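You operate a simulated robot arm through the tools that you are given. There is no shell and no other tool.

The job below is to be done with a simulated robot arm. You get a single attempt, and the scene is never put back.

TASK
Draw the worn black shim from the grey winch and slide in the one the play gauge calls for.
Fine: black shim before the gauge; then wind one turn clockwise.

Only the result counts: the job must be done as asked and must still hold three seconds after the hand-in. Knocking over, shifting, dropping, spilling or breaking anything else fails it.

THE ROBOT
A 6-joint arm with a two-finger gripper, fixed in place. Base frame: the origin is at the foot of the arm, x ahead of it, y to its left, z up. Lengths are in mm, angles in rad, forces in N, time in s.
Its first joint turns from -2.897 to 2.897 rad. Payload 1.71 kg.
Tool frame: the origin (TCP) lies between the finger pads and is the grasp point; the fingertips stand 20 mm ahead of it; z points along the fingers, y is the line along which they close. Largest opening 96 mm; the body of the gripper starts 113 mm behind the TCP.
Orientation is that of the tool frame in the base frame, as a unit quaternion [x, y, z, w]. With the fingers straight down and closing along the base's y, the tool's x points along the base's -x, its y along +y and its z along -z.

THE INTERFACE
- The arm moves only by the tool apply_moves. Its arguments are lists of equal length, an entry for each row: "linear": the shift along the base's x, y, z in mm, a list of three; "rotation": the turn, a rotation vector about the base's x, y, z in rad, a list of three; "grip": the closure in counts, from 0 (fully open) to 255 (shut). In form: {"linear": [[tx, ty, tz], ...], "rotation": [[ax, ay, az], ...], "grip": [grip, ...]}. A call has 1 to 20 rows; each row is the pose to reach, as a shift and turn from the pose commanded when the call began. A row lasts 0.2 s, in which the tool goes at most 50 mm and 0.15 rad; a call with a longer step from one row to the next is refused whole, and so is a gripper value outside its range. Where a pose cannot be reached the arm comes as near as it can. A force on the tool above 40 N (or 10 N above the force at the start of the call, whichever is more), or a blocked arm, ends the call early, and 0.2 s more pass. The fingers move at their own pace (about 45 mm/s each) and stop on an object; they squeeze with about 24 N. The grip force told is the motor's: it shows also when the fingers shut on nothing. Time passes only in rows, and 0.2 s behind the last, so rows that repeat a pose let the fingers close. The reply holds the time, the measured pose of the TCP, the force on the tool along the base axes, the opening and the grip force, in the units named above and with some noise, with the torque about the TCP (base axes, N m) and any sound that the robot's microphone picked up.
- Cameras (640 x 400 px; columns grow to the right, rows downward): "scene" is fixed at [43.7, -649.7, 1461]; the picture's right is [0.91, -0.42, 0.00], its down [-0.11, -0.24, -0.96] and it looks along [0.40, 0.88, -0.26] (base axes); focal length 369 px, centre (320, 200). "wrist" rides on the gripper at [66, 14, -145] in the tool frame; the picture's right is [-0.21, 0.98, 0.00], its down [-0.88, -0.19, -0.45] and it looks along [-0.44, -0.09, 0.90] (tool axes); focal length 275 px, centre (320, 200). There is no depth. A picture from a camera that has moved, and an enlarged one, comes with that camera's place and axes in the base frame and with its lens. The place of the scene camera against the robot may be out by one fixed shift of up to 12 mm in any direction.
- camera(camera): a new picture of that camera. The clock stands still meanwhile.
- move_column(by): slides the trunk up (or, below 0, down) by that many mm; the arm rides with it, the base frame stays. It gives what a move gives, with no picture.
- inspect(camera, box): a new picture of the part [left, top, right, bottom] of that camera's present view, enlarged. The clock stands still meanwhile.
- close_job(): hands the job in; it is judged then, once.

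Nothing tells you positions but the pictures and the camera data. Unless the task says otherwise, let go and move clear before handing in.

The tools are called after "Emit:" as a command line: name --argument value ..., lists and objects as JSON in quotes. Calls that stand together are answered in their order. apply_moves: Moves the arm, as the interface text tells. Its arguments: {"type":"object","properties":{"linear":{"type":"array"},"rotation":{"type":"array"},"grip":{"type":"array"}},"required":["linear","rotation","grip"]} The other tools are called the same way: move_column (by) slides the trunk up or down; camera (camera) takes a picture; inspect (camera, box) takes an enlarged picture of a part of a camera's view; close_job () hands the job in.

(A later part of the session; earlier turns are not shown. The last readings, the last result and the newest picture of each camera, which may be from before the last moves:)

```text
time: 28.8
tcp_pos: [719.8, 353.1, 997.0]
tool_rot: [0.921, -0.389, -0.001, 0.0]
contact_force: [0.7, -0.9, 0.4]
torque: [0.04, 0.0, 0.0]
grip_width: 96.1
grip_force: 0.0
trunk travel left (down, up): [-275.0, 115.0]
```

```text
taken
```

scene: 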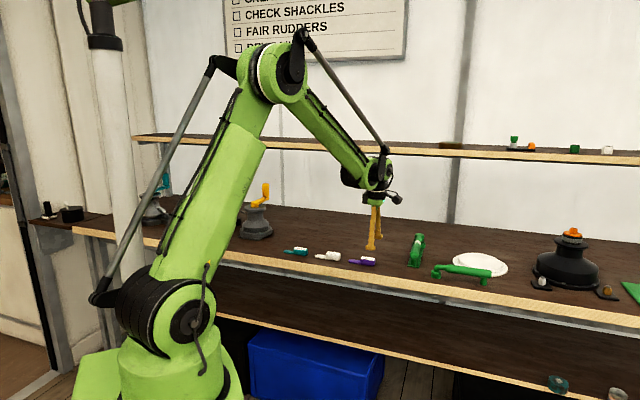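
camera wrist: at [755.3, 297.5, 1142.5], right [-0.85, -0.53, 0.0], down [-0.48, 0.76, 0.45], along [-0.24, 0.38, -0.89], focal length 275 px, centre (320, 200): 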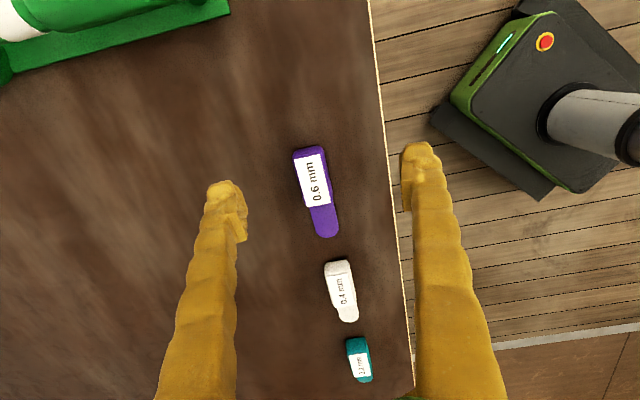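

The purple "0.6 mm" shim is in view between the fingers. I'll zoom in to compute the grasp offset.

Emit:
inspect --camera "wrist" --box '[265, 135, 365, 245]'

```text
3.64 times, centred on (315, 190) of wrist
camera zoom: at [755.3, 297.5, 1142.5], right [-0.85, -0.53, 0.0], down [-0.48, 0.76, 0.45], along [-0.24, 0.38, -0.89], focal length 1001 px, centre (338, 236)
```

zoom: 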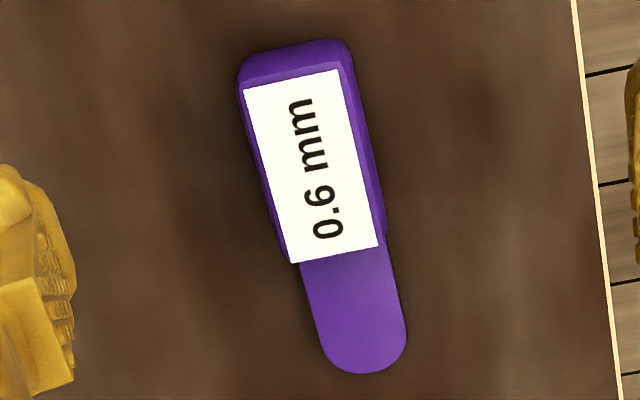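

Its label centre is about 22 mm toward the blade and 11 mm sideways from my tool axis. I'll correct for that and descend partway.

Emit:
apply_moves --linear '[[-7.6, 23.7, 0], [-7.6, 23.7, -20], [-7.6, 23.7, -40], [-7.6, 23.7, -58], [-7.6, 23.7, -58]]' --rotation '[[0, 0, 0], [0, 0, 0], [0, 0, 0], [0, 0, 0], [0, 0, 0]]' --grip '[0, 0, 0, 0, 0]'

Emit:
inspect --camera "wrist" --box '[200, 125, 440, 275]'

```text
time: 30.0
tcp_pos: [711.8, 378.9, 939.1]
tool_rot: [0.921, -0.389, -0.002, 0.0]
contact_force: [-0.4, -0.1, -1.5]
torque: [0.03, -0.02, -0.03]
grip_width: 96.2
grip_force: 0.0
trunk travel left (down, up): [-275.0, 115.0]
```

```text
2.67 times, centred on (320, 200) of wrist
camera zoom: at [747.8, 322.6, 1085.0], right [-0.85, -0.53, 0.0], down [-0.48, 0.76, 0.45], along [-0.24, 0.38, -0.9], focal length 734 px, centre (320, 200)
```

zoom: 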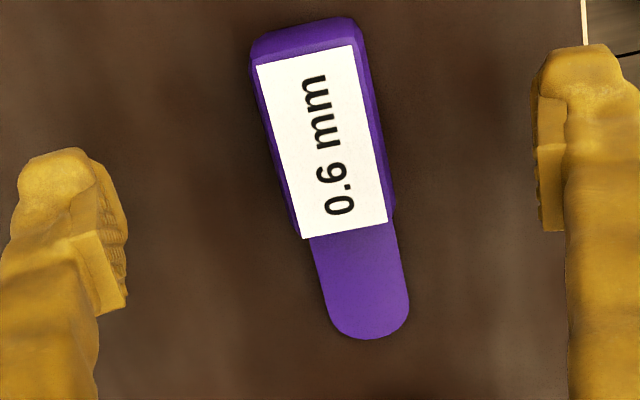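

The purple handle is centred and aligned. I'll lower to the same grasp height used for the black one (z ≈ 925) and close.

Emit:
apply_moves --linear '[[0, 0, -7], [0, 0, -13.5], [0, 0, -13.5]]' --rotation '[[0, 0, 0], [0, 0, 0], [0, 0, 0]]' --grip '[0, 0, 0]'

Emit:
apply_moves --linear '[[0, 0, 0], [0, 0, 0], [0, 0, 0], [0, 0, 0], [0, 0, 0], [0, 0, 0]]' --rotation '[[0, 0, 0], [0, 0, 0], [0, 0, 0], [0, 0, 0], [0, 0, 0], [0, 0, 0]]' --grip '[120, 160, 200, 255, 255, 255]'

Emit:
camera --camera "wrist"

```text
time: 30.8
tcp_pos: [711.8, 380.5, 925.7]
tool_rot: [0.921, -0.388, -0.001, 0.0]
contact_force: [0.6, -0.8, 0.3]
torque: [-0.01, -0.02, 0.01]
grip_width: 95.5
grip_force: 0.1
trunk travel left (down, up): [-275.0, 115.0]
```

```text
time: 32.2
tcp_pos: [712.1, 380.5, 926.8]
tool_rot: [0.921, -0.39, -0.001, 0.0]
contact_force: [0.3, 0.1, -0.3]
torque: [0.01, -0.01, -0.02]
grip_width: 26.6
grip_force: 24.2
trunk travel left (down, up): [-275.0, 115.0]
```

```text
taken
camera wrist: at [747.8, 324.0, 1072.2], right [-0.85, -0.53, 0.0], down [-0.48, 0.76, 0.45], along [-0.24, 0.38, -0.9], focal length 275 px, centre (320, 200)
```

wrist: 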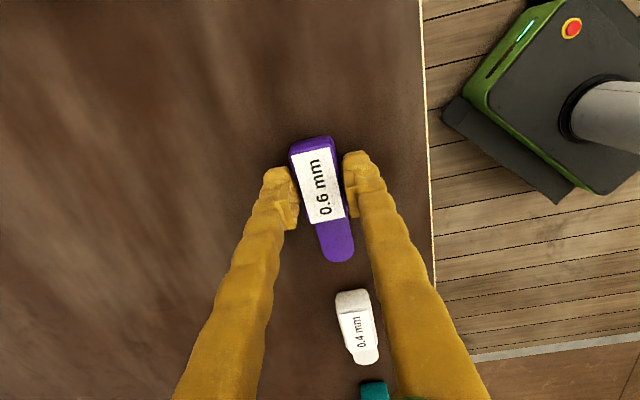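

The purple shim is gripped at 26.6 mm. I'll zoom in to compare its position in the fingers to how the black one sat.

Emit:
inspect --camera "wrist" --box '[260, 125, 380, 275]'

```text
2.67 times, centred on (320, 200) of wrist
camera zoom: at [747.8, 324.0, 1072.2], right [-0.85, -0.53, 0.0], down [-0.48, 0.76, 0.45], along [-0.24, 0.38, -0.9], focal length 734 px, centre (320, 200)
```

zoom: 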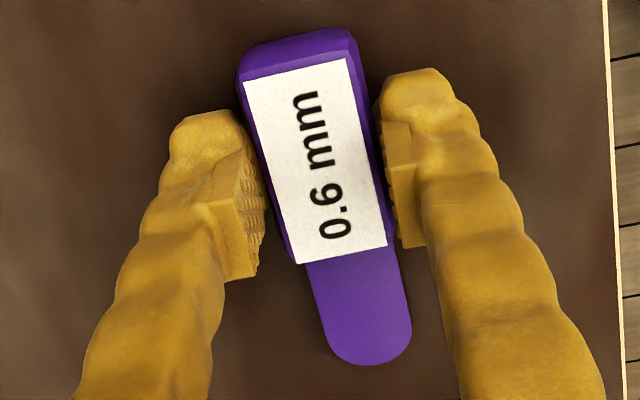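

The purple one sits about 2 mm further from the blade side than the black one did, which is easy to compensate. I'll lift it clear and carry it to the pre-insertion spot beside the winch.

Emit:
apply_moves --linear '[[0, 0, 30], [0, 0, 65], [-15.2, 32.6, 65], [-30.4, 65.3, 65], [-45.6, 98, 65], [-60.8, 130.6, 65], [-76, 163.2, 65], [-91.2, 196, 65], [-106.4, 228.5, 65], [-121.6, 261.2, 65], [-136.8, 294, 65], [-152, 326.5, 65], [-152, 326.5, 65], [-152, 326.5, 65]]' --rotation '[[0, 0, 0], [0, 0, 0], [0, 0, 0], [0, 0, 0], [0, 0, 0], [0, 0, 0], [0, 0, 0], [0, 0, 0], [0, 0, 0], [0, 0, 0], [0, 0, 0], [0, 0, 0], [0, 0, 0], [0, 0, 0]]' --grip '[255, 255, 255, 255, 255, 255, 255, 255, 255, 255, 255, 255, 255, 255]'

Emit:
camera --camera "wrist"

Emit:
inspect --camera "scene" --box '[225, 170, 345, 260]'

```text
time: 35.2
tcp_pos: [559.7, 705.0, 992.2]
tool_rot: [0.921, -0.389, -0.001, 0.0]
contact_force: [0.2, -0.4, 0.3]
torque: [-0.01, -0.01, -0.02]
grip_width: 26.2
grip_force: 24.4
trunk travel left (down, up): [-275.0, 115.0]
```

```text
taken
camera wrist: at [594.5, 649.1, 1137.8], right [-0.85, -0.53, 0.0], down [-0.48, 0.76, 0.45], along [-0.24, 0.38, -0.9], focal length 275 px, centre (320, 200)
```

wrist: 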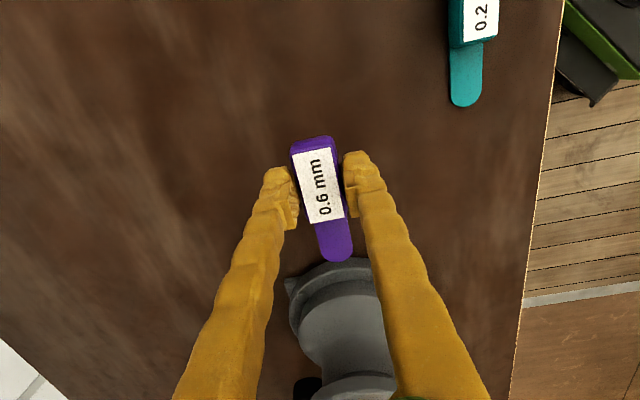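

```text
4.44 times, centred on (285, 215) of scene
camera zoom: at [43.7, -649.7, 1461.0], right [0.91, -0.42, 0.0], down [-0.11, -0.24, -0.96], along [0.4, 0.88, -0.26], focal length 1640 px, centre (476, 133)
```

zoom: 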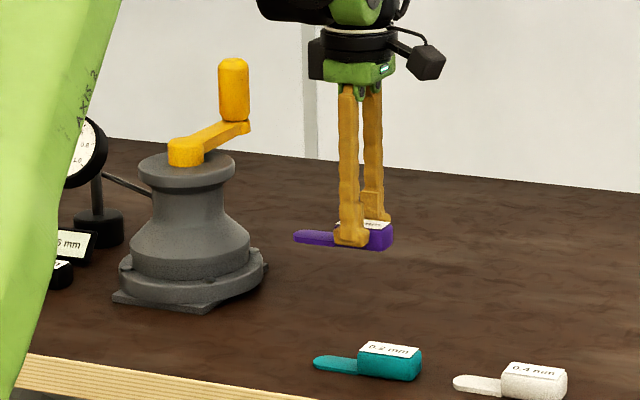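

I'm at the pre-insertion spot. I'll look for the slot on the winch's side through both cameras.

Emit:
inspect --camera "scene" --box '[244, 215, 284, 245]'

Emit:
inspect --camera "wrist" --box '[260, 220, 400, 330]'

```text
13.33 times, centred on (264, 230) of scene
camera zoom: at [43.7, -649.7, 1461.0], right [0.91, -0.42, 0.0], down [-0.11, -0.24, -0.96], along [0.4, 0.88, -0.26], focal length 4919 px, centre (1067, -200)
```

zoom: 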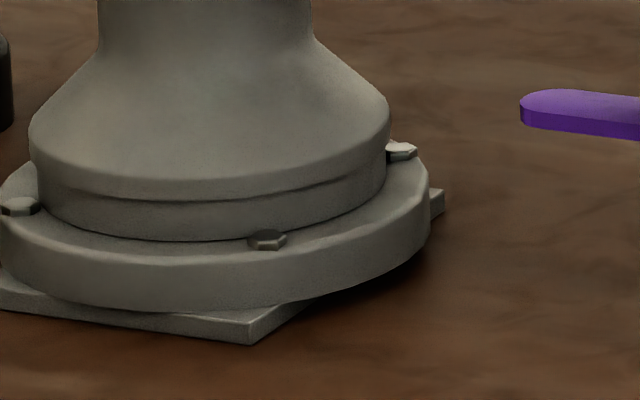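

```text
3.64 times, centred on (330, 275) of wrist
camera zoom: at [594.5, 649.1, 1137.8], right [-0.85, -0.53, 0.0], down [-0.48, 0.76, 0.45], along [-0.24, 0.38, -0.9], focal length 1001 px, centre (284, -73)
```

zoom: 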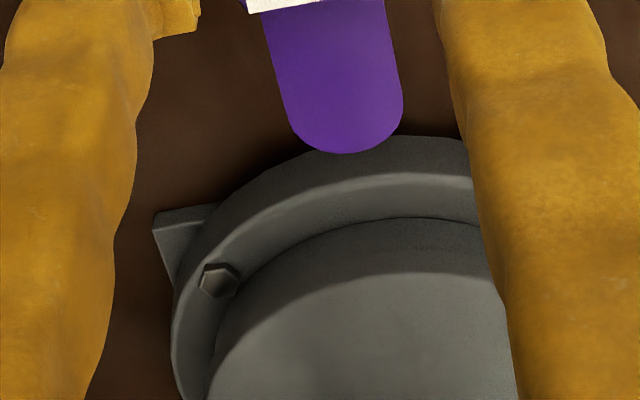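

The slot itself is hidden under the flange, so I'll replicate the black shim's exact seated pose. First I'll compare the purple's angle in the grip using the same crop I took of the black one.

Emit:
inspect --camera "wrist" --box '[220, 120, 380, 270]'

Emit:
apply_moves --linear '[[0, 0, 0], [0, 0, 0]]' --rotation '[[0, 0, 0], [0, 0, 0]]' --grip '[255, 255]'

```text
2.67 times, centred on (300, 195) of wrist
camera zoom: at [594.5, 649.1, 1137.8], right [-0.85, -0.53, 0.0], down [-0.48, 0.76, 0.45], along [-0.24, 0.38, -0.9], focal length 734 px, centre (373, 213)
```

zoom: 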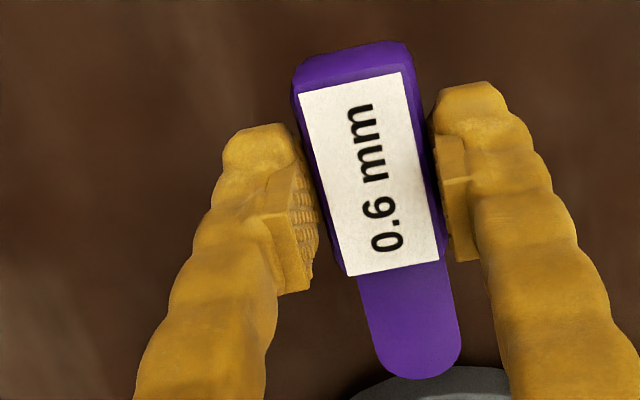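

```text
time: 35.8
tcp_pos: [559.1, 704.1, 993.2]
tool_rot: [0.921, -0.389, -0.001, 0.001]
contact_force: [0.7, -0.1, -0.2]
torque: [0.01, 0.02, -0.01]
grip_width: 26.5
grip_force: 23.5
trunk travel left (down, up): [-275.0, 115.0]
```

The purple sits at the same angle in the grip as the black did. I'll line up with the black shim's insertion line (depth ≈ 897) while still short of the flange, and lower most of the way.

Emit:
apply_moves --linear '[[-9, 13, 0], [-17.5, 24.5, -15], [-17.5, 24.5, -35], [-17.5, 24.5, -52], [-17.5, 24.5, -62], [-17.5, 24.5, -62], [-17.5, 24.5, -62]]' --rotation '[[0, 0, 0], [0, 0, 0], [0, 0, 0], [0, 0, 0], [0, 0, 0], [0, 0, 0], [0, 0, 0]]' --grip '[255, 255, 255, 255, 255, 255, 255]'

Emit:
inspect --camera "wrist" --box '[240, 130, 420, 330]'

Emit:
inspect --camera "scene" --box '[244, 210, 304, 250]'

```text
time: 37.4
tcp_pos: [540.6, 730.7, 931.4]
tool_rot: [0.921, -0.389, -0.001, 0.0]
contact_force: [0.1, -0.7, -0.5]
torque: [0.01, 0.01, 0.01]
grip_width: 26.4
grip_force: 24.4
trunk travel left (down, up): [-275.0, 115.0]
```

```text
2.00 times, centred on (330, 230) of wrist
camera zoom: at [577.9, 673.6, 1076.2], right [-0.85, -0.53, 0.0], down [-0.48, 0.76, 0.45], along [-0.24, 0.38, -0.9], focal length 551 px, centre (300, 140)
```

zoom: 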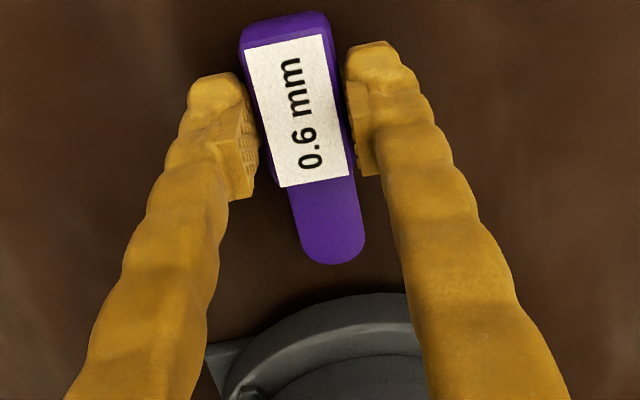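

```text
10.00 times, centred on (274, 230) of scene
camera zoom: at [43.7, -649.7, 1461.0], right [0.91, -0.42, 0.0], down [-0.11, -0.24, -0.96], along [0.4, 0.88, -0.26], focal length 3689 px, centre (780, -100)
```

zoom: 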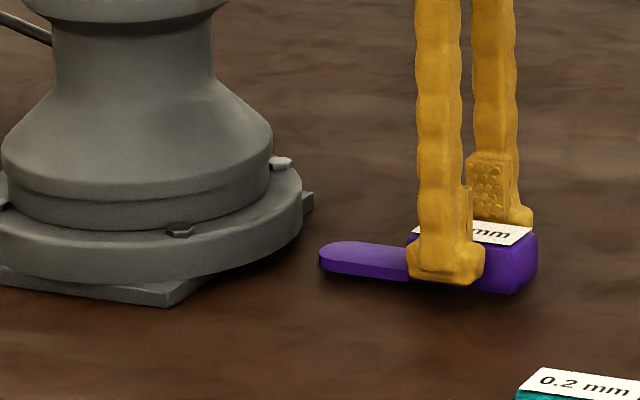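

Depth is 897.1, right on the insertion line, and the blade sits about 20 mm before the flange. I'll lower gently to feel for the bench.

Emit:
apply_moves --linear '[[0, 0, -2], [0, 0, -4], [0, 0, -4]]' --rotation '[[0, 0, 0], [0, 0, 0], [0, 0, 0]]' --grip '[255, 255, 255]'

Emit:
apply_moves --linear '[[0, 0, -0.5], [0, 0, -0.8], [0, 0, -0.8]]' --rotation '[[0, 0, 0], [0, 0, 0], [0, 0, 0]]' --grip '[255, 255, 255]'

```text
time: 38.2
tcp_pos: [542.1, 729.4, 927.9]
tool_rot: [0.921, -0.39, -0.001, 0.001]
contact_force: [0.9, 3.6, 11.5]
torque: [0.15, 0.05, 0.0]
grip_width: 26.4
grip_force: 23.7
trunk travel left (down, up): [-275.0, 115.0]
```

```text
time: 39.0
tcp_pos: [541.6, 728.8, 927.4]
tool_rot: [0.921, -0.389, -0.001, -0.001]
contact_force: [-1.8, 5.5, 21.9]
torque: [0.15, 0.12, 0.01]
grip_width: 26.6
grip_force: 24.5
trunk travel left (down, up): [-275.0, 115.0]
```

Contact is clear, up to 22 N with slight over-press. I'll ease back up until the shim just skims the bench.

Emit:
apply_moves --linear '[[0, 0, 0.8], [0, 0, 1.5], [0, 0, 1.5]]' --rotation '[[0, 0, 0], [0, 0, 0], [0, 0, 0]]' --grip '[255, 255, 255]'

Emit:
inspect --camera "wrist" --box '[220, 120, 380, 270]'

Emit:
inspect --camera "scene" --box '[254, 215, 302, 247]'

```text
time: 39.8
tcp_pos: [542.9, 728.9, 926.1]
tool_rot: [0.921, -0.389, -0.001, 0.0]
contact_force: [-2.5, -1.9, 5.4]
torque: [-0.05, -0.06, -0.04]
grip_width: 26.4
grip_force: 24.4
trunk travel left (down, up): [-275.0, 115.0]
```

```text
2.67 times, centred on (300, 195) of wrist
camera zoom: at [578.9, 673.4, 1071.9], right [-0.85, -0.53, 0.0], down [-0.48, 0.76, 0.45], along [-0.24, 0.38, -0.9], focal length 734 px, centre (373, 213)
```

zoom: 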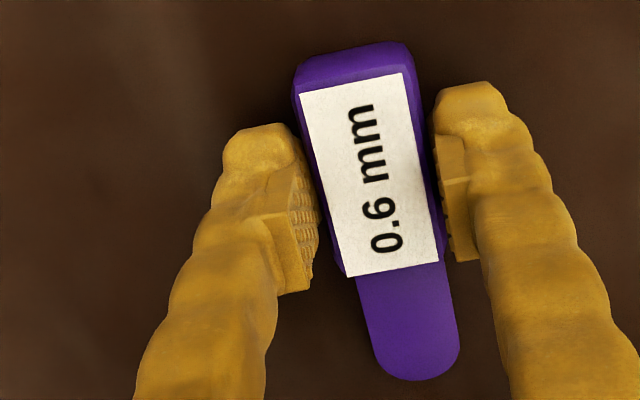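

```text
12.50 times, centred on (278, 231) of scene
camera zoom: at [43.7, -649.7, 1461.0], right [0.91, -0.42, 0.0], down [-0.11, -0.24, -0.96], along [0.4, 0.88, -0.26], focal length 4611 px, centre (845, -188)
```

zoom: 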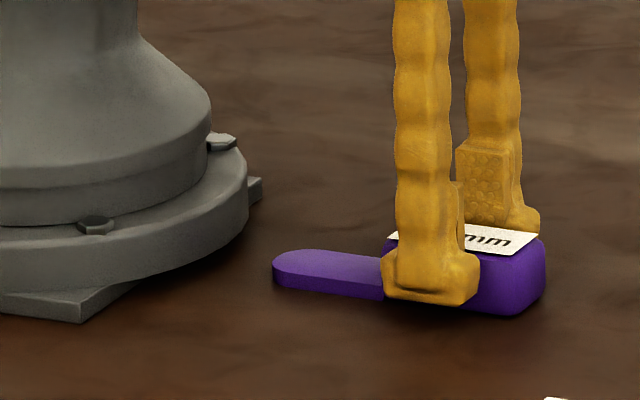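

The shim is just skimming the bench. I'll lift a hair and begin sliding the blade toward the slot in short checked steps.

Emit:
apply_moves --linear '[[0, 0, 0.5], [-5, 5.1, 0.5], [-10, 10.2, 0.5], [-14, 14.3, 0.5], [-14, 14.3, 0.5]]' --rotation '[[0, 0, 0], [0, 0, 0], [0, 0, 0], [0, 0, 0], [0, 0, 0]]' --grip '[255, 255, 255, 255, 255]'

Emit:
inspect --camera "wrist" --box '[240, 130, 420, 330]'

Emit:
inspect --camera "scene" --box '[254, 215, 302, 247]'

```text
time: 41.0
tcp_pos: [529.1, 744.5, 927.4]
tool_rot: [0.921, -0.389, -0.001, 0.0]
contact_force: [-1.2, 0.8, 0.1]
torque: [-0.01, 0.01, -0.01]
grip_width: 26.3
grip_force: 24.0
trunk travel left (down, up): [-275.0, 115.0]
```

```text
2.00 times, centred on (330, 230) of wrist
camera zoom: at [564.8, 688.6, 1072.6], right [-0.85, -0.53, 0.0], down [-0.48, 0.76, 0.45], along [-0.24, 0.38, -0.9], focal length 551 px, centre (300, 140)
```

zoom: 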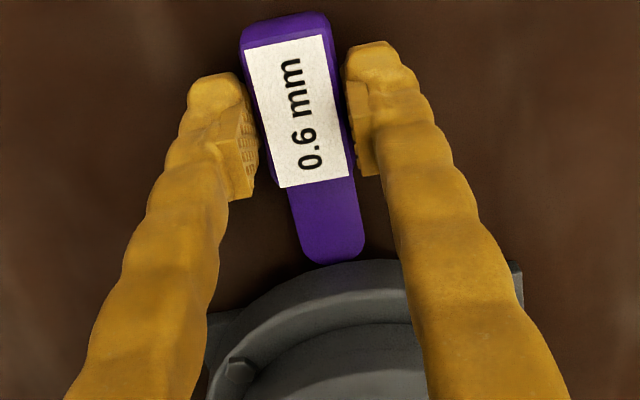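

```text
12.50 times, centred on (278, 231) of scene
camera zoom: at [43.7, -649.7, 1461.0], right [0.91, -0.42, 0.0], down [-0.11, -0.24, -0.96], along [0.4, 0.88, -0.26], focal length 4611 px, centre (845, -188)
```

zoom: 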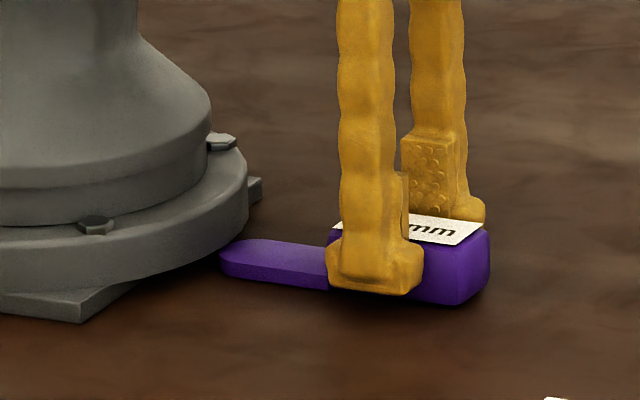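

The tip is just at the flange edge. I'm about 1 mm deep of the black shim's line, so I'll trim that and continue slowly.

Emit:
apply_moves --linear '[[-0.7, -0.7, 0], [-2.8, 1.4, 0], [-4.9, 3.6, 0], [-6.3, 5.0, 0], [-6.3, 5.0, 0]]' --rotation '[[0, 0, 0], [0, 0, 0], [0, 0, 0], [0, 0, 0], [0, 0, 0]]' --grip '[255, 255, 255, 255, 255]'

Emit:
inspect --camera "wrist" --box '[240, 130, 420, 330]'

Emit:
inspect --camera "scene" --box '[254, 215, 302, 247]'

```text
time: 42.2
tcp_pos: [523.8, 749.7, 928.0]
tool_rot: [0.921, -0.39, 0.0, 0.002]
contact_force: [0.1, -0.6, -1.2]
torque: [0.0, 0.01, -0.01]
grip_width: 26.6
grip_force: 23.9
trunk travel left (down, up): [-275.0, 115.0]
```

```text
2.00 times, centred on (330, 230) of wrist
camera zoom: at [558.7, 692.7, 1073.4], right [-0.85, -0.53, 0.0], down [-0.48, 0.76, 0.45], along [-0.24, 0.38, -0.9], focal length 551 px, centre (300, 140)
```

zoom: 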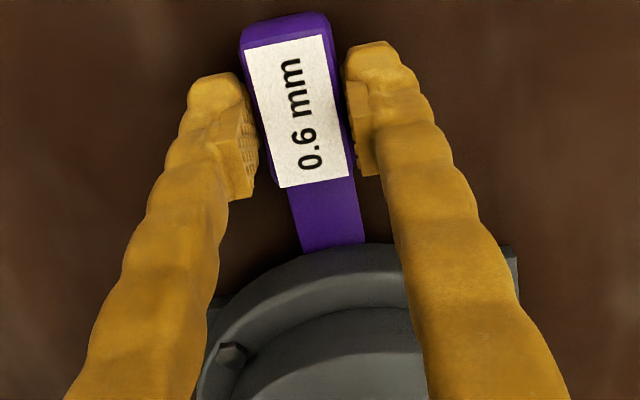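

```text
12.50 times, centred on (278, 231) of scene
camera zoom: at [43.7, -649.7, 1461.0], right [0.91, -0.42, 0.0], down [-0.11, -0.24, -0.96], along [0.4, 0.88, -0.26], focal length 4611 px, centre (845, -188)
```

zoom: 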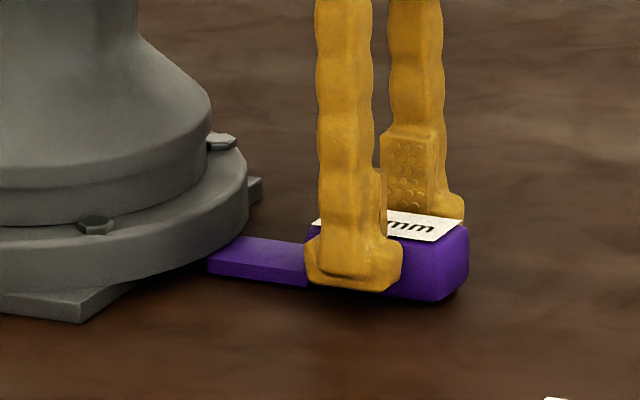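

The blade is entering under the flange with no resistance. Continuing in small steps.

Emit:
apply_moves --linear '[[-2.8, 2.8, 0], [-5.6, 5.6, 0], [-8.4, 8.2, 0], [-11.2, 11.0, 0], [-11.2, 11.0, 0]]' --rotation '[[0, 0, 0], [0, 0, 0], [0, 0, 0], [0, 0, 0], [0, 0, 0]]' --grip '[255, 255, 255, 255, 255]'

```text
time: 43.4
tcp_pos: [511.3, 761.3, 928.9]
tool_rot: [0.921, -0.39, -0.001, 0.0]
contact_force: [0.3, 0.0, -1.1]
torque: [-0.05, 0.04, -0.02]
grip_width: 26.5
grip_force: 24.3
trunk travel left (down, up): [-275.0, 115.0]
```

No resistance so far, and about 18 mm remain. I'll continue, trimming the height slightly downward.

Emit:
apply_moves --linear '[[-2.4, 2.5, -0.4], [-4.9, 5.0, -0.8], [-7.3, 7.5, -0.8], [-9.1, 9.3, -0.8], [-9.1, 9.3, -0.8]]' --rotation '[[0, 0, 0], [0, 0, 0], [0, 0, 0], [0, 0, 0], [0, 0, 0]]' --grip '[255, 255, 255, 255, 255]'

Emit:
inspect --camera "wrist" --box '[240, 130, 420, 330]'

Emit:
inspect --camera "scene" --box '[254, 215, 302, 247]'

```text
time: 44.6
tcp_pos: [502.4, 769.8, 927.2]
tool_rot: [0.921, -0.388, -0.002, 0.0]
contact_force: [0.5, 0.1, 0.4]
torque: [0.0, -0.05, 0.03]
grip_width: 26.3
grip_force: 24.0
trunk travel left (down, up): [-275.0, 115.0]
```

```text
2.00 times, centred on (330, 230) of wrist
camera zoom: at [537.7, 713.1, 1072.4], right [-0.85, -0.53, 0.0], down [-0.48, 0.76, 0.45], along [-0.24, 0.38, -0.9], focal length 551 px, centre (300, 140)
```

zoom: 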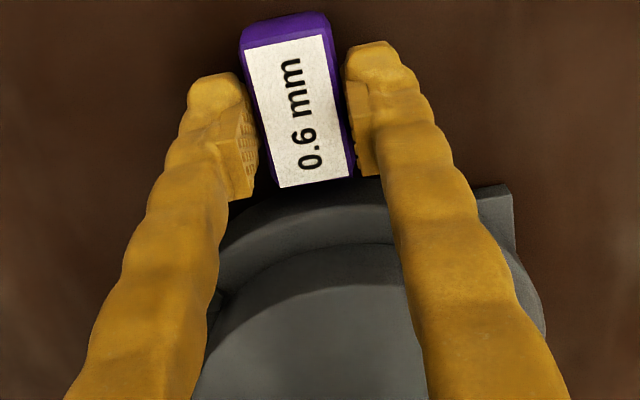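

```text
12.50 times, centred on (278, 231) of scene
camera zoom: at [43.7, -649.7, 1461.0], right [0.91, -0.42, 0.0], down [-0.11, -0.24, -0.96], along [0.4, 0.88, -0.26], focal length 4611 px, centre (845, -188)
```

zoom: 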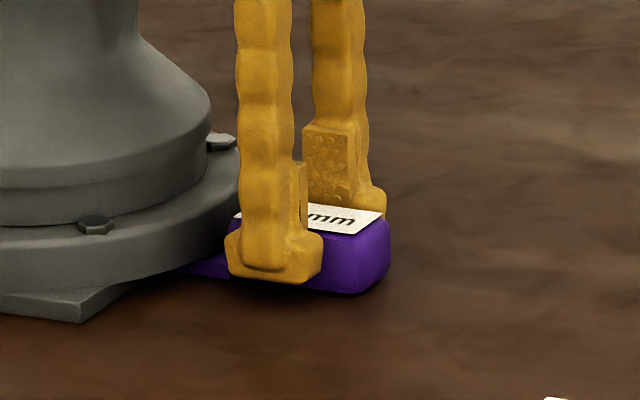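

The shim is almost fully in. Comparing with the black shim's seated position, about 5 mm remain, so I'll push in fine steps and watch for contact.

Emit:
apply_moves --linear '[[-0.9, 0.9, 0], [-1.7, 1.8, 0], [-2.4, 2.5, 0], [-2.4, 2.5, 0]]' --rotation '[[0, 0, 0], [0, 0, 0], [0, 0, 0], [0, 0, 0]]' --grip '[255, 255, 255, 255]'

Emit:
apply_moves --linear '[[-0.7, 0.7, 0], [-1.4, 1.4, 0], [-1.4, 1.4, 0]]' --rotation '[[0, 0, 0], [0, 0, 0], [0, 0, 0]]' --grip '[255, 255, 255]'

```text
time: 45.6
tcp_pos: [499.7, 771.6, 926.8]
tool_rot: [0.921, -0.389, -0.001, 0.0]
contact_force: [0.7, -0.2, 0.0]
torque: [-0.01, 0.0, 0.02]
grip_width: 26.5
grip_force: 23.8
trunk travel left (down, up): [-275.0, 115.0]
```

```text
time: 46.4
tcp_pos: [499.6, 773.7, 926.2]
tool_rot: [0.921, -0.389, -0.002, 0.001]
contact_force: [3.1, 0.2, 1.9]
torque: [-0.04, -0.11, 0.0]
grip_width: 26.4
grip_force: 23.5
trunk travel left (down, up): [-275.0, 115.0]
```

Emit:
apply_moves --linear '[[-0.5, 0.5, 0], [-1.0, 1.0, 0], [-1.0, 1.0, 0]]' --rotation '[[0, 0, 0], [0, 0, 0], [0, 0, 0]]' --grip '[255, 255, 255]'

Emit:
inspect --camera "wrist" --box '[240, 130, 420, 330]'

Emit:
inspect --camera "scene" --box '[254, 215, 302, 247]'

```text
time: 47.2
tcp_pos: [497.5, 774.6, 926.0]
tool_rot: [0.921, -0.39, -0.001, 0.0]
contact_force: [4.1, -5.7, -1.2]
torque: [-0.12, -0.07, 0.03]
grip_width: 26.7
grip_force: 24.0
trunk travel left (down, up): [-275.0, 115.0]
```

```text
2.00 times, centred on (330, 230) of wrist
camera zoom: at [533.5, 717.9, 1072.0], right [-0.85, -0.53, 0.0], down [-0.48, 0.76, 0.45], along [-0.24, 0.38, -0.9], focal length 551 px, centre (300, 140)
```

zoom: 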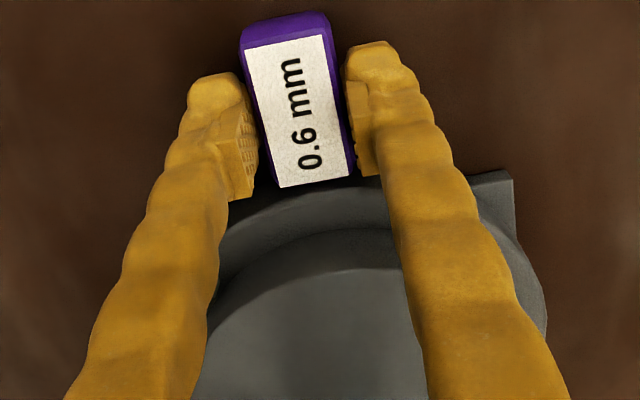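

```text
12.50 times, centred on (278, 231) of scene
camera zoom: at [43.7, -649.7, 1461.0], right [0.91, -0.42, 0.0], down [-0.11, -0.24, -0.96], along [0.4, 0.88, -0.26], focal length 4611 px, centre (845, -188)
```

zoom: 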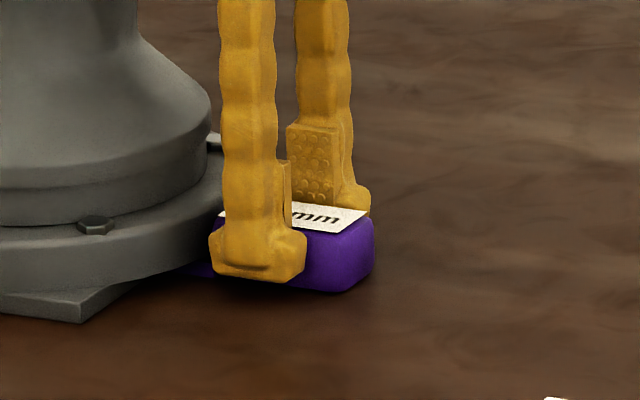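

A reaction of about 7 N along the axis shows the purple shim is seated, and its end lines up with where the black one was. I'll release it and rise, then look at the gauge.

Emit:
apply_moves --linear '[[0.3, -0.3, 0], [0.3, -0.3, 0], [0.3, -0.3, 0], [0.3, -0.3, 0], [0.3, -0.3, 0]]' --rotation '[[0, 0, 0], [0, 0, 0], [0, 0, 0], [0, 0, 0], [0, 0, 0]]' --grip '[255, 170, 130, 100, 100]'

Emit:
apply_moves --linear '[[0, 0, 20], [0, 0, 50], [16, -16, 80], [32, -33, 100], [32, -33, 100]]' --rotation '[[0, 0, 0], [0, 0, 0], [0, 0, 0], [0, 0, 0], [0, 0, 0]]' --grip '[100, 100, 100, 100, 100]'

Emit:
camera --camera "wrist"

Emit:
inspect --camera "scene" --box '[205, 170, 315, 250]'

```text
time: 48.4
tcp_pos: [496.9, 772.4, 928.1]
tool_rot: [0.921, -0.389, -0.001, 0.0]
contact_force: [-0.4, -0.3, 0.9]
torque: [-0.02, 0.01, 0.04]
grip_width: 58.3
grip_force: 0.2
trunk travel left (down, up): [-275.0, 115.0]
```

```text
time: 49.6
tcp_pos: [529.6, 742.1, 1030.7]
tool_rot: [0.921, -0.389, -0.002, 0.0]
contact_force: [0.7, -0.9, 0.2]
torque: [0.04, 0.03, -0.03]
grip_width: 58.2
grip_force: 0.0
trunk travel left (down, up): [-275.0, 115.0]
```

```text
taken
camera wrist: at [566.0, 685.3, 1175.3], right [-0.85, -0.53, 0.0], down [-0.48, 0.76, 0.45], along [-0.24, 0.38, -0.89], focal length 275 px, centre (320, 200)
```

wrist: 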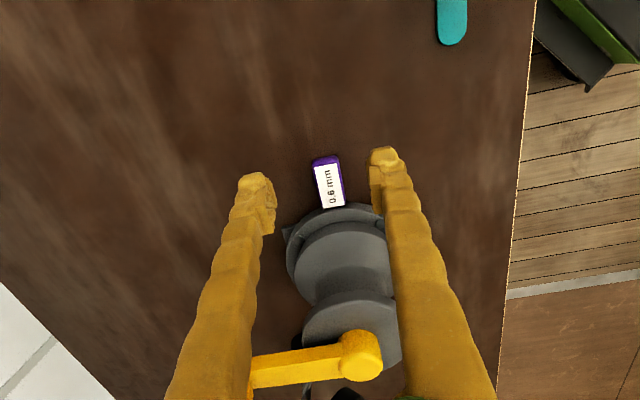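

```text
5.00 times, centred on (260, 210) of scene
camera zoom: at [43.7, -649.7, 1461.0], right [0.91, -0.42, 0.0], down [-0.11, -0.24, -0.96], along [0.4, 0.88, -0.26], focal length 1845 px, centre (620, 150)
```

zoom: 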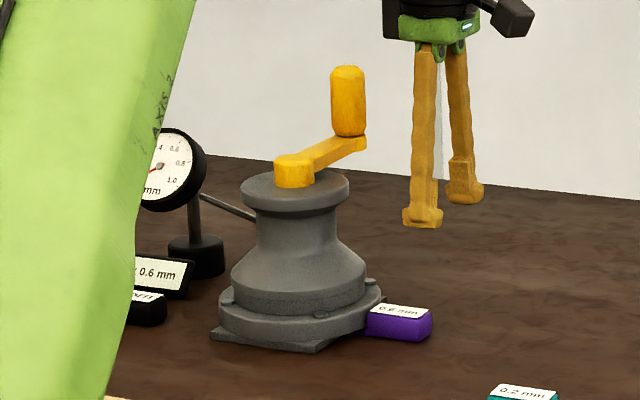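

The needle has swung away from 0.6 now the purple shim is in. Next I'll raise the tool, rotate it so the camera looks at the winch from the front, and measure the crank for winding.

Emit:
apply_moves --linear '[[0, 0, 35], [0, 0, 70], [-10, -10, 100], [-30, -20, 120], [-55, -20, 120], [-80, -10, 120], [-105, 0, 120], [-130, 10, 120], [-150, 16, 120], [-168, 20, 120], [-185, 22, 120], [-185, 22, 120]]' --rotation '[[0, 0, -0.143], [0, 0, -0.286], [0, 0, -0.428], [0, 0, -0.571], [0, 0, -0.714], [0, 0, -0.857], [0, 0, -1.0], [0, 0, -1.142], [0, 0, -1.285], [0, 0, -1.428], [0, 0, -1.571], [0, 0, -1.571]]' --grip '[50, 0, 0, 0, 0, 0, 0, 0, 0, 0, 0, 0]'

Emit:
camera --camera "wrist"

Emit:
camera --camera "scene"

```text
time: 52.2
tcp_pos: [345.3, 760.8, 1145.7]
tool_rot: [-0.375, 0.927, 0.0, 0.0]
contact_force: [-0.5, 0.3, 0.4]
torque: [-0.01, -0.02, 0.03]
grip_width: 95.8
grip_force: 0.1
trunk travel left (down, up): [-275.0, 115.0]
```

```text
taken
camera wrist: at [286.5, 725.1, 1290.4], right [-0.53, 0.85, 0.0], down [0.76, 0.48, 0.44], along [0.38, 0.24, -0.9], focal length 275 px, centre (320, 200)
```

wrist: 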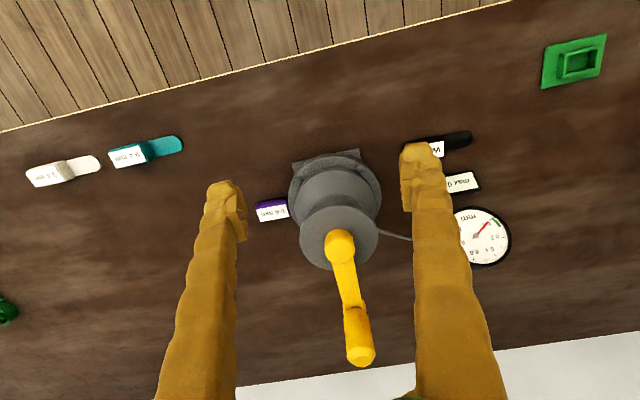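

```text
taken
```

scene: 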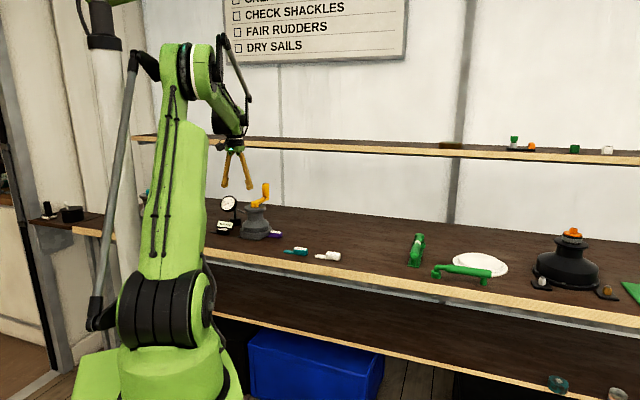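

The dial now appears to point into the green zone. I'll zoom in on the gauge and the crank.

Emit:
inspect --camera "wrist" --box '[440, 190, 530, 275]'

Emit:
inspect --camera "wrist" --box '[270, 200, 410, 380]'

Emit:
inspect --camera "scene" --box '[215, 175, 295, 245]'

```text
4.71 times, centred on (485, 232) of wrist
camera zoom: at [286.5, 725.1, 1290.4], right [-0.53, 0.85, 0.0], down [0.76, 0.48, 0.44], along [0.38, 0.24, -0.9], focal length 1295 px, centre (-456, 47)
```

zoom: 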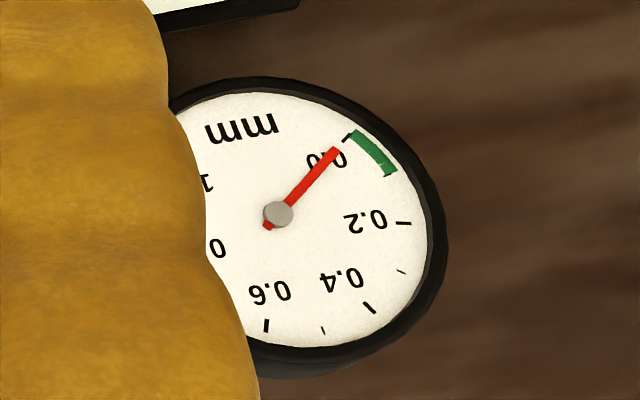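

```text
2.22 times, centred on (340, 290) of wrist
camera zoom: at [286.5, 725.1, 1290.4], right [-0.53, 0.85, 0.0], down [0.76, 0.48, 0.44], along [0.38, 0.24, -0.9], focal length 612 px, centre (276, 0)
```

zoom: 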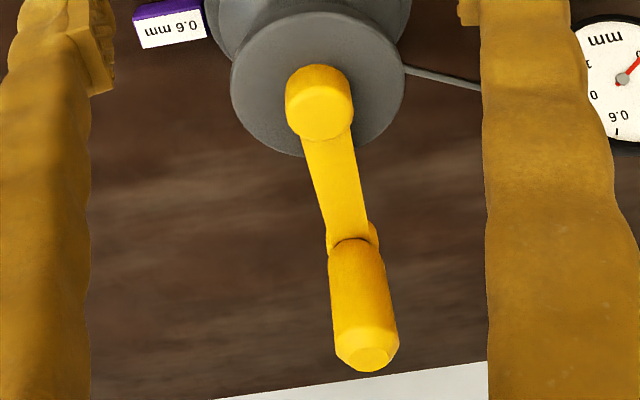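

```text
5.71 times, centred on (255, 210) of scene
camera zoom: at [43.7, -649.7, 1461.0], right [0.91, -0.42, 0.0], down [-0.11, -0.24, -0.96], along [0.4, 0.88, -0.26], focal length 2108 px, centre (691, 143)
```

zoom: 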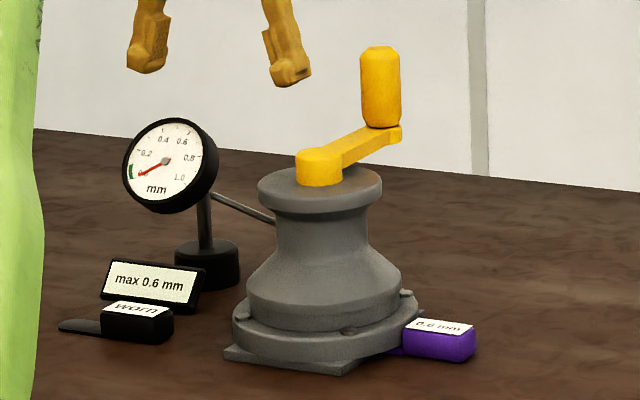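

The gauge now reads 0.0 in the green zone, so the 0.6 mm shim is right and seated. The crank hub is near lat −303 / depth 897, and the knob is vertical at about depth 992, z ≈ 1043–1104, diameter about 27 mm. It's far out, so I'll test the reach above the knob at a safe height.

Emit:
apply_moves --linear '[[0, 0, 10], [25, 25, 10], [50, 49, 10], [75, 73, 10], [100, 97, 10], [125, 122, 10], [140, 137, 10], [140, 137, 10]]' --rotation '[[0, 0, 0], [0, 0, 0], [0, 0, 0], [0, 0, 0], [0, 0, 0], [0, 0, 0], [0, 0, 0], [0, 0, 0]]' --grip '[0, 0, 0, 0, 0, 0, 0, 0]'

Emit:
camera --camera "wrist"

Emit:
camera --camera "scene"

```text
time: 54.0
tcp_pos: [486.5, 904.0, 1158.8]
tool_rot: [-0.377, 0.926, 0.001, 0.0]
contact_force: [0.1, -0.2, -0.2]
torque: [0.0, 0.02, 0.01]
grip_width: 95.9
grip_force: 0.1
trunk travel left (down, up): [-275.0, 115.0]
```

```text
taken
camera wrist: at [429.7, 868.6, 1303.2], right [-0.53, 0.85, 0.0], down [0.76, 0.48, 0.44], along [0.37, 0.24, -0.9], focal length 275 px, centre (320, 200)
```

wrist: 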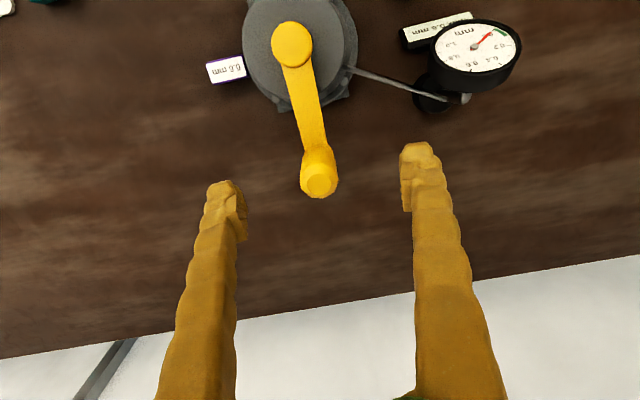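

```text
taken
```

scene: 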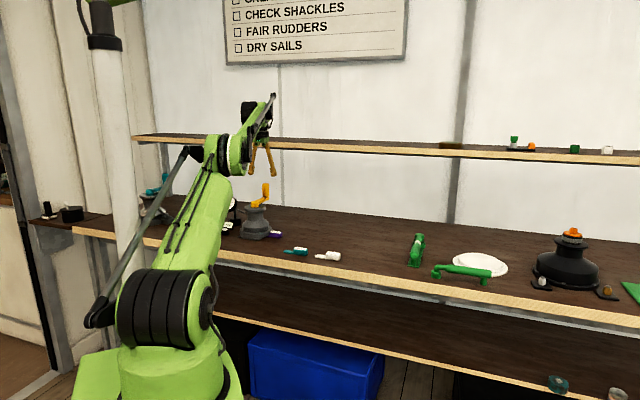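

The arm reaches here with the tool straight down, and the knob top is visible between the fingers. I'll zoom for a precise knob and hub position.

Emit:
inspect --camera "wrist" --box '[240, 0, 400, 220]'

Emit:
inspect --camera "scene" --box '[215, 130, 305, 245]'

```text
1.82 times, centred on (320, 110) of wrist
camera zoom: at [429.7, 868.6, 1303.2], right [-0.53, 0.85, 0.0], down [0.76, 0.48, 0.44], along [0.37, 0.24, -0.9], focal length 500 px, centre (320, 364)
```

zoom: 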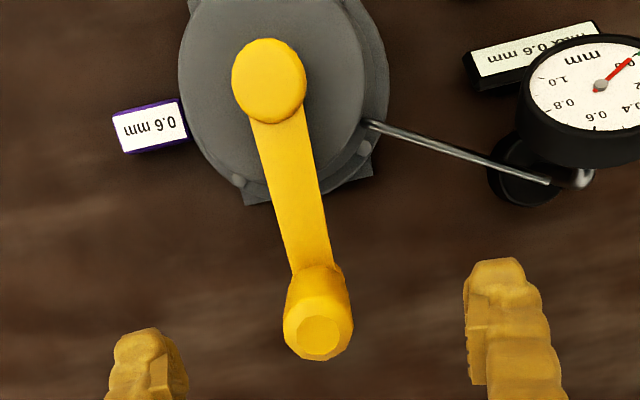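

```text
3.48 times, centred on (260, 188) of scene
camera zoom: at [43.7, -649.7, 1461.0], right [0.91, -0.42, 0.0], down [-0.11, -0.24, -0.96], along [0.4, 0.88, -0.26], focal length 1283 px, centre (529, 244)
```

zoom: 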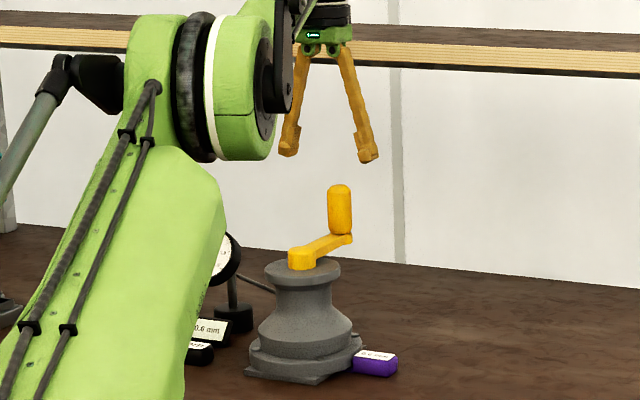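

Measured from here: hub at about (lat −303, depth 896), knob at about (lat −304, depth 997), crank radius about 100 mm, and the crank points straight back. I'll centre over the knob and lower partway with the fingers wide open.

Emit:
apply_moves --linear '[[7, 4, 0], [14.7, 8.6, 0], [14.7, 8.6, -20], [14.7, 8.6, -38], [14.7, 8.6, -38]]' --rotation '[[0, 0, 0], [0, 0, 0], [0, 0, 0], [0, 0, 0], [0, 0, 0]]' --grip '[0, 0, 0, 0, 0]'

Emit:
inspect --camera "wrist" --box '[200, 0, 440, 230]'

Emit:
inspect --camera "scene" --box '[215, 130, 305, 245]'

```text
time: 55.2
tcp_pos: [501.1, 909.6, 1119.4]
tool_rot: [-0.376, 0.927, 0.0, 0.0]
contact_force: [0.3, -0.6, 0.5]
torque: [0.02, 0.02, 0.04]
grip_width: 95.9
grip_force: 0.0
out of reach, approached as far as the arm can: row 1, 2, 3
trunk travel left (down, up): [-275.0, 115.0]
```

```text
1.74 times, centred on (320, 115) of wrist
camera zoom: at [443.5, 874.0, 1265.2], right [-0.53, 0.85, 0.0], down [0.76, 0.48, 0.44], along [0.37, 0.24, -0.9], focal length 479 px, centre (320, 348)
```

zoom: 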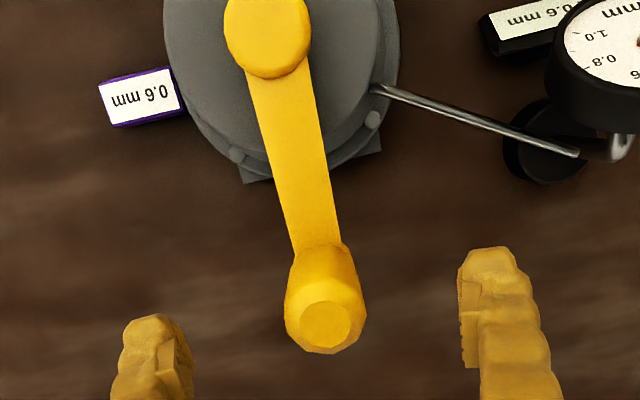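

```text
3.48 times, centred on (260, 188) of scene
camera zoom: at [43.7, -649.7, 1461.0], right [0.91, -0.42, 0.0], down [-0.11, -0.24, -0.96], along [0.4, 0.88, -0.26], focal length 1283 px, centre (529, 244)
```

zoom: 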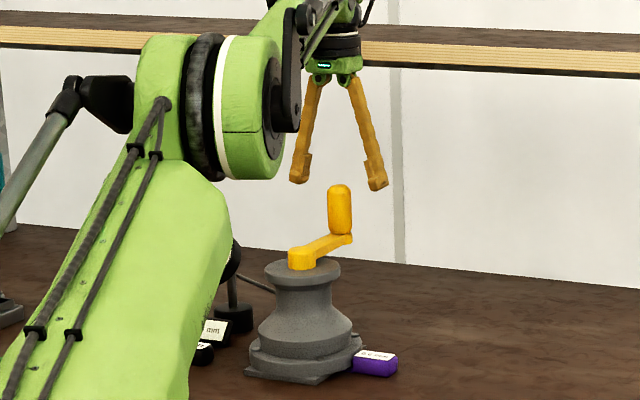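

The knob is only ~3 mm off centre, but I'm close to the arm's reach limit at this height. I'll raise the trunk for more margin while the fingers are above the knob.

Emit:
move_column --by 80

Emit:
apply_moves --linear '[[1, 1.5, -25], [2.3, 3.0, -50], [2.3, 3.0, -75], [2.3, 3.0, -75]]' --rotation '[[0, 0, 0], [0, 0, 0], [0, 0, 0], [0, 0, 0]]' --grip '[0, 0, 0, 0]'

Emit:
inspect --camera "wrist" --box '[200, 0, 440, 230]'

```text
time: 56.4
tcp_pos: [500.5, 910.2, 1199.2]
tool_rot: [-0.376, 0.926, 0.001, 0.0]
contact_force: [0.8, 0.7, -0.4]
torque: [-0.01, -0.03, 0.0]
grip_width: 95.8
grip_force: 0.0
trunk travel left (down, up): [-355.0, 35.0]
```

```text
time: 57.4
tcp_pos: [503.1, 912.5, 1123.3]
tool_rot: [-0.377, 0.926, 0.001, 0.0]
contact_force: [1.0, 0.0, -0.1]
torque: [0.0, 0.01, 0.03]
grip_width: 95.9
grip_force: 0.1
trunk travel left (down, up): [-355.0, 35.0]
```

```text
1.74 times, centred on (320, 115) of wrist
camera zoom: at [446.5, 876.6, 1268.4], right [-0.53, 0.85, 0.0], down [0.76, 0.48, 0.44], along [0.37, 0.24, -0.9], focal length 479 px, centre (320, 348)
```

zoom: 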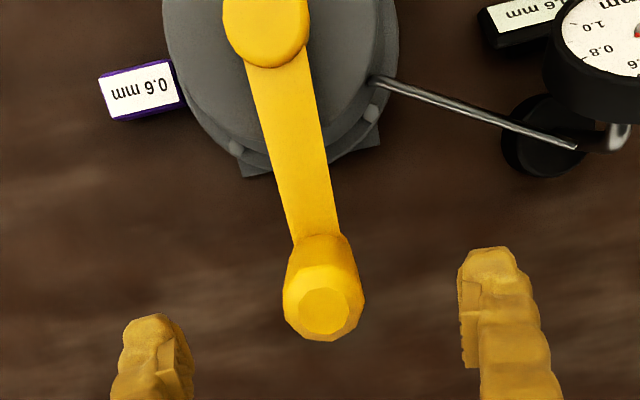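

There's comfortable reach now. I'll trim 2 mm sideways, descend around the knob to z ≈ 1090 and close gently to find its true centre.

Emit:
apply_moves --linear '[[-1.3, 1.3, -10], [-1.3, 1.3, -22], [-1.3, 1.3, -33], [-1.3, 1.3, -33]]' --rotation '[[0, 0, 0], [0, 0, 0], [0, 0, 0], [0, 0, 0]]' --grip '[0, 0, 0, 0]'

Emit:
inspect --camera "scene" --box '[215, 130, 305, 245]'

Emit:
camera --camera "wrist"

```text
time: 58.4
tcp_pos: [502.2, 912.6, 1090.6]
tool_rot: [-0.377, 0.926, 0.001, 0.0]
contact_force: [0.3, 0.1, -0.1]
torque: [0.03, 0.0, -0.05]
grip_width: 96.2
grip_force: 0.1
trunk travel left (down, up): [-355.0, 35.0]
```

```text
3.48 times, centred on (260, 188) of scene
camera zoom: at [43.7, -649.7, 1461.0], right [0.91, -0.42, 0.0], down [-0.11, -0.24, -0.96], along [0.4, 0.88, -0.26], focal length 1283 px, centre (529, 244)
```

zoom: 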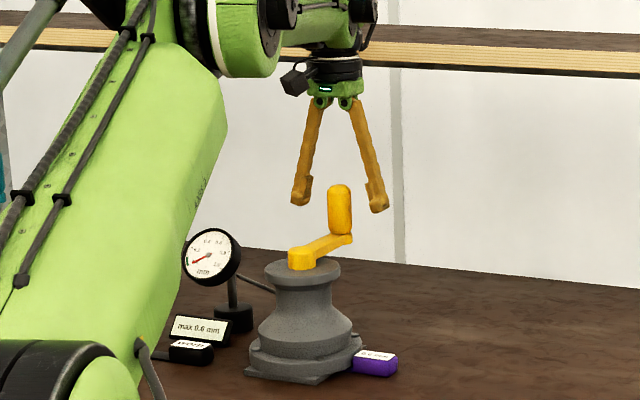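

```text
taken
camera wrist: at [444.9, 877.3, 1235.6], right [-0.53, 0.85, 0.0], down [0.76, 0.48, 0.44], along [0.37, 0.24, -0.9], focal length 275 px, centre (320, 200)
```

wrist: 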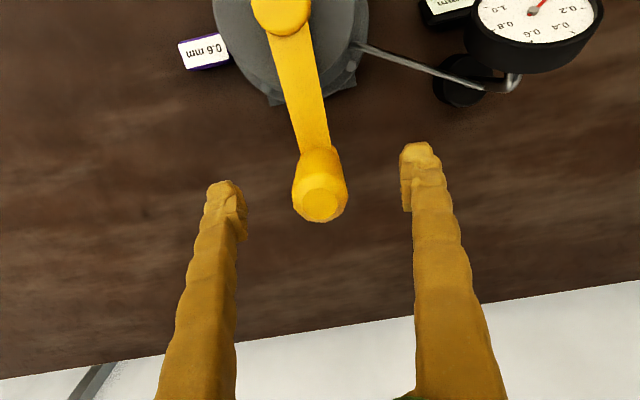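

The fingers straddle the knob with about 30 mm of overlap. Closing now to feel it.

Emit:
apply_moves --linear '[[0, 0, 0], [0, 0, 0], [0, 0, 0], [0, 0, 0], [0, 0, 0], [0, 0, 0]]' --rotation '[[0, 0, 0], [0, 0, 0], [0, 0, 0], [0, 0, 0], [0, 0, 0], [0, 0, 0]]' --grip '[120, 150, 170, 200, 255, 255]'

Emit:
camera --camera "wrist"

```text
time: 59.8
tcp_pos: [501.9, 912.6, 1089.5]
tool_rot: [-0.377, 0.926, 0.001, -0.001]
contact_force: [-0.8, 0.3, -0.8]
torque: [-0.03, -0.03, -0.01]
grip_width: 30.7
grip_force: 34.8
trunk travel left (down, up): [-355.0, 35.0]
```

```text
taken
camera wrist: at [444.9, 877.2, 1235.8], right [-0.53, 0.85, 0.0], down [0.76, 0.48, 0.44], along [0.38, 0.24, -0.9], focal length 275 px, centre (320, 200)
```

wrist: 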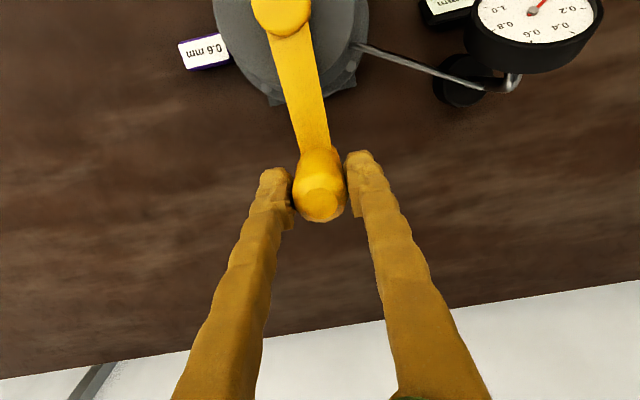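

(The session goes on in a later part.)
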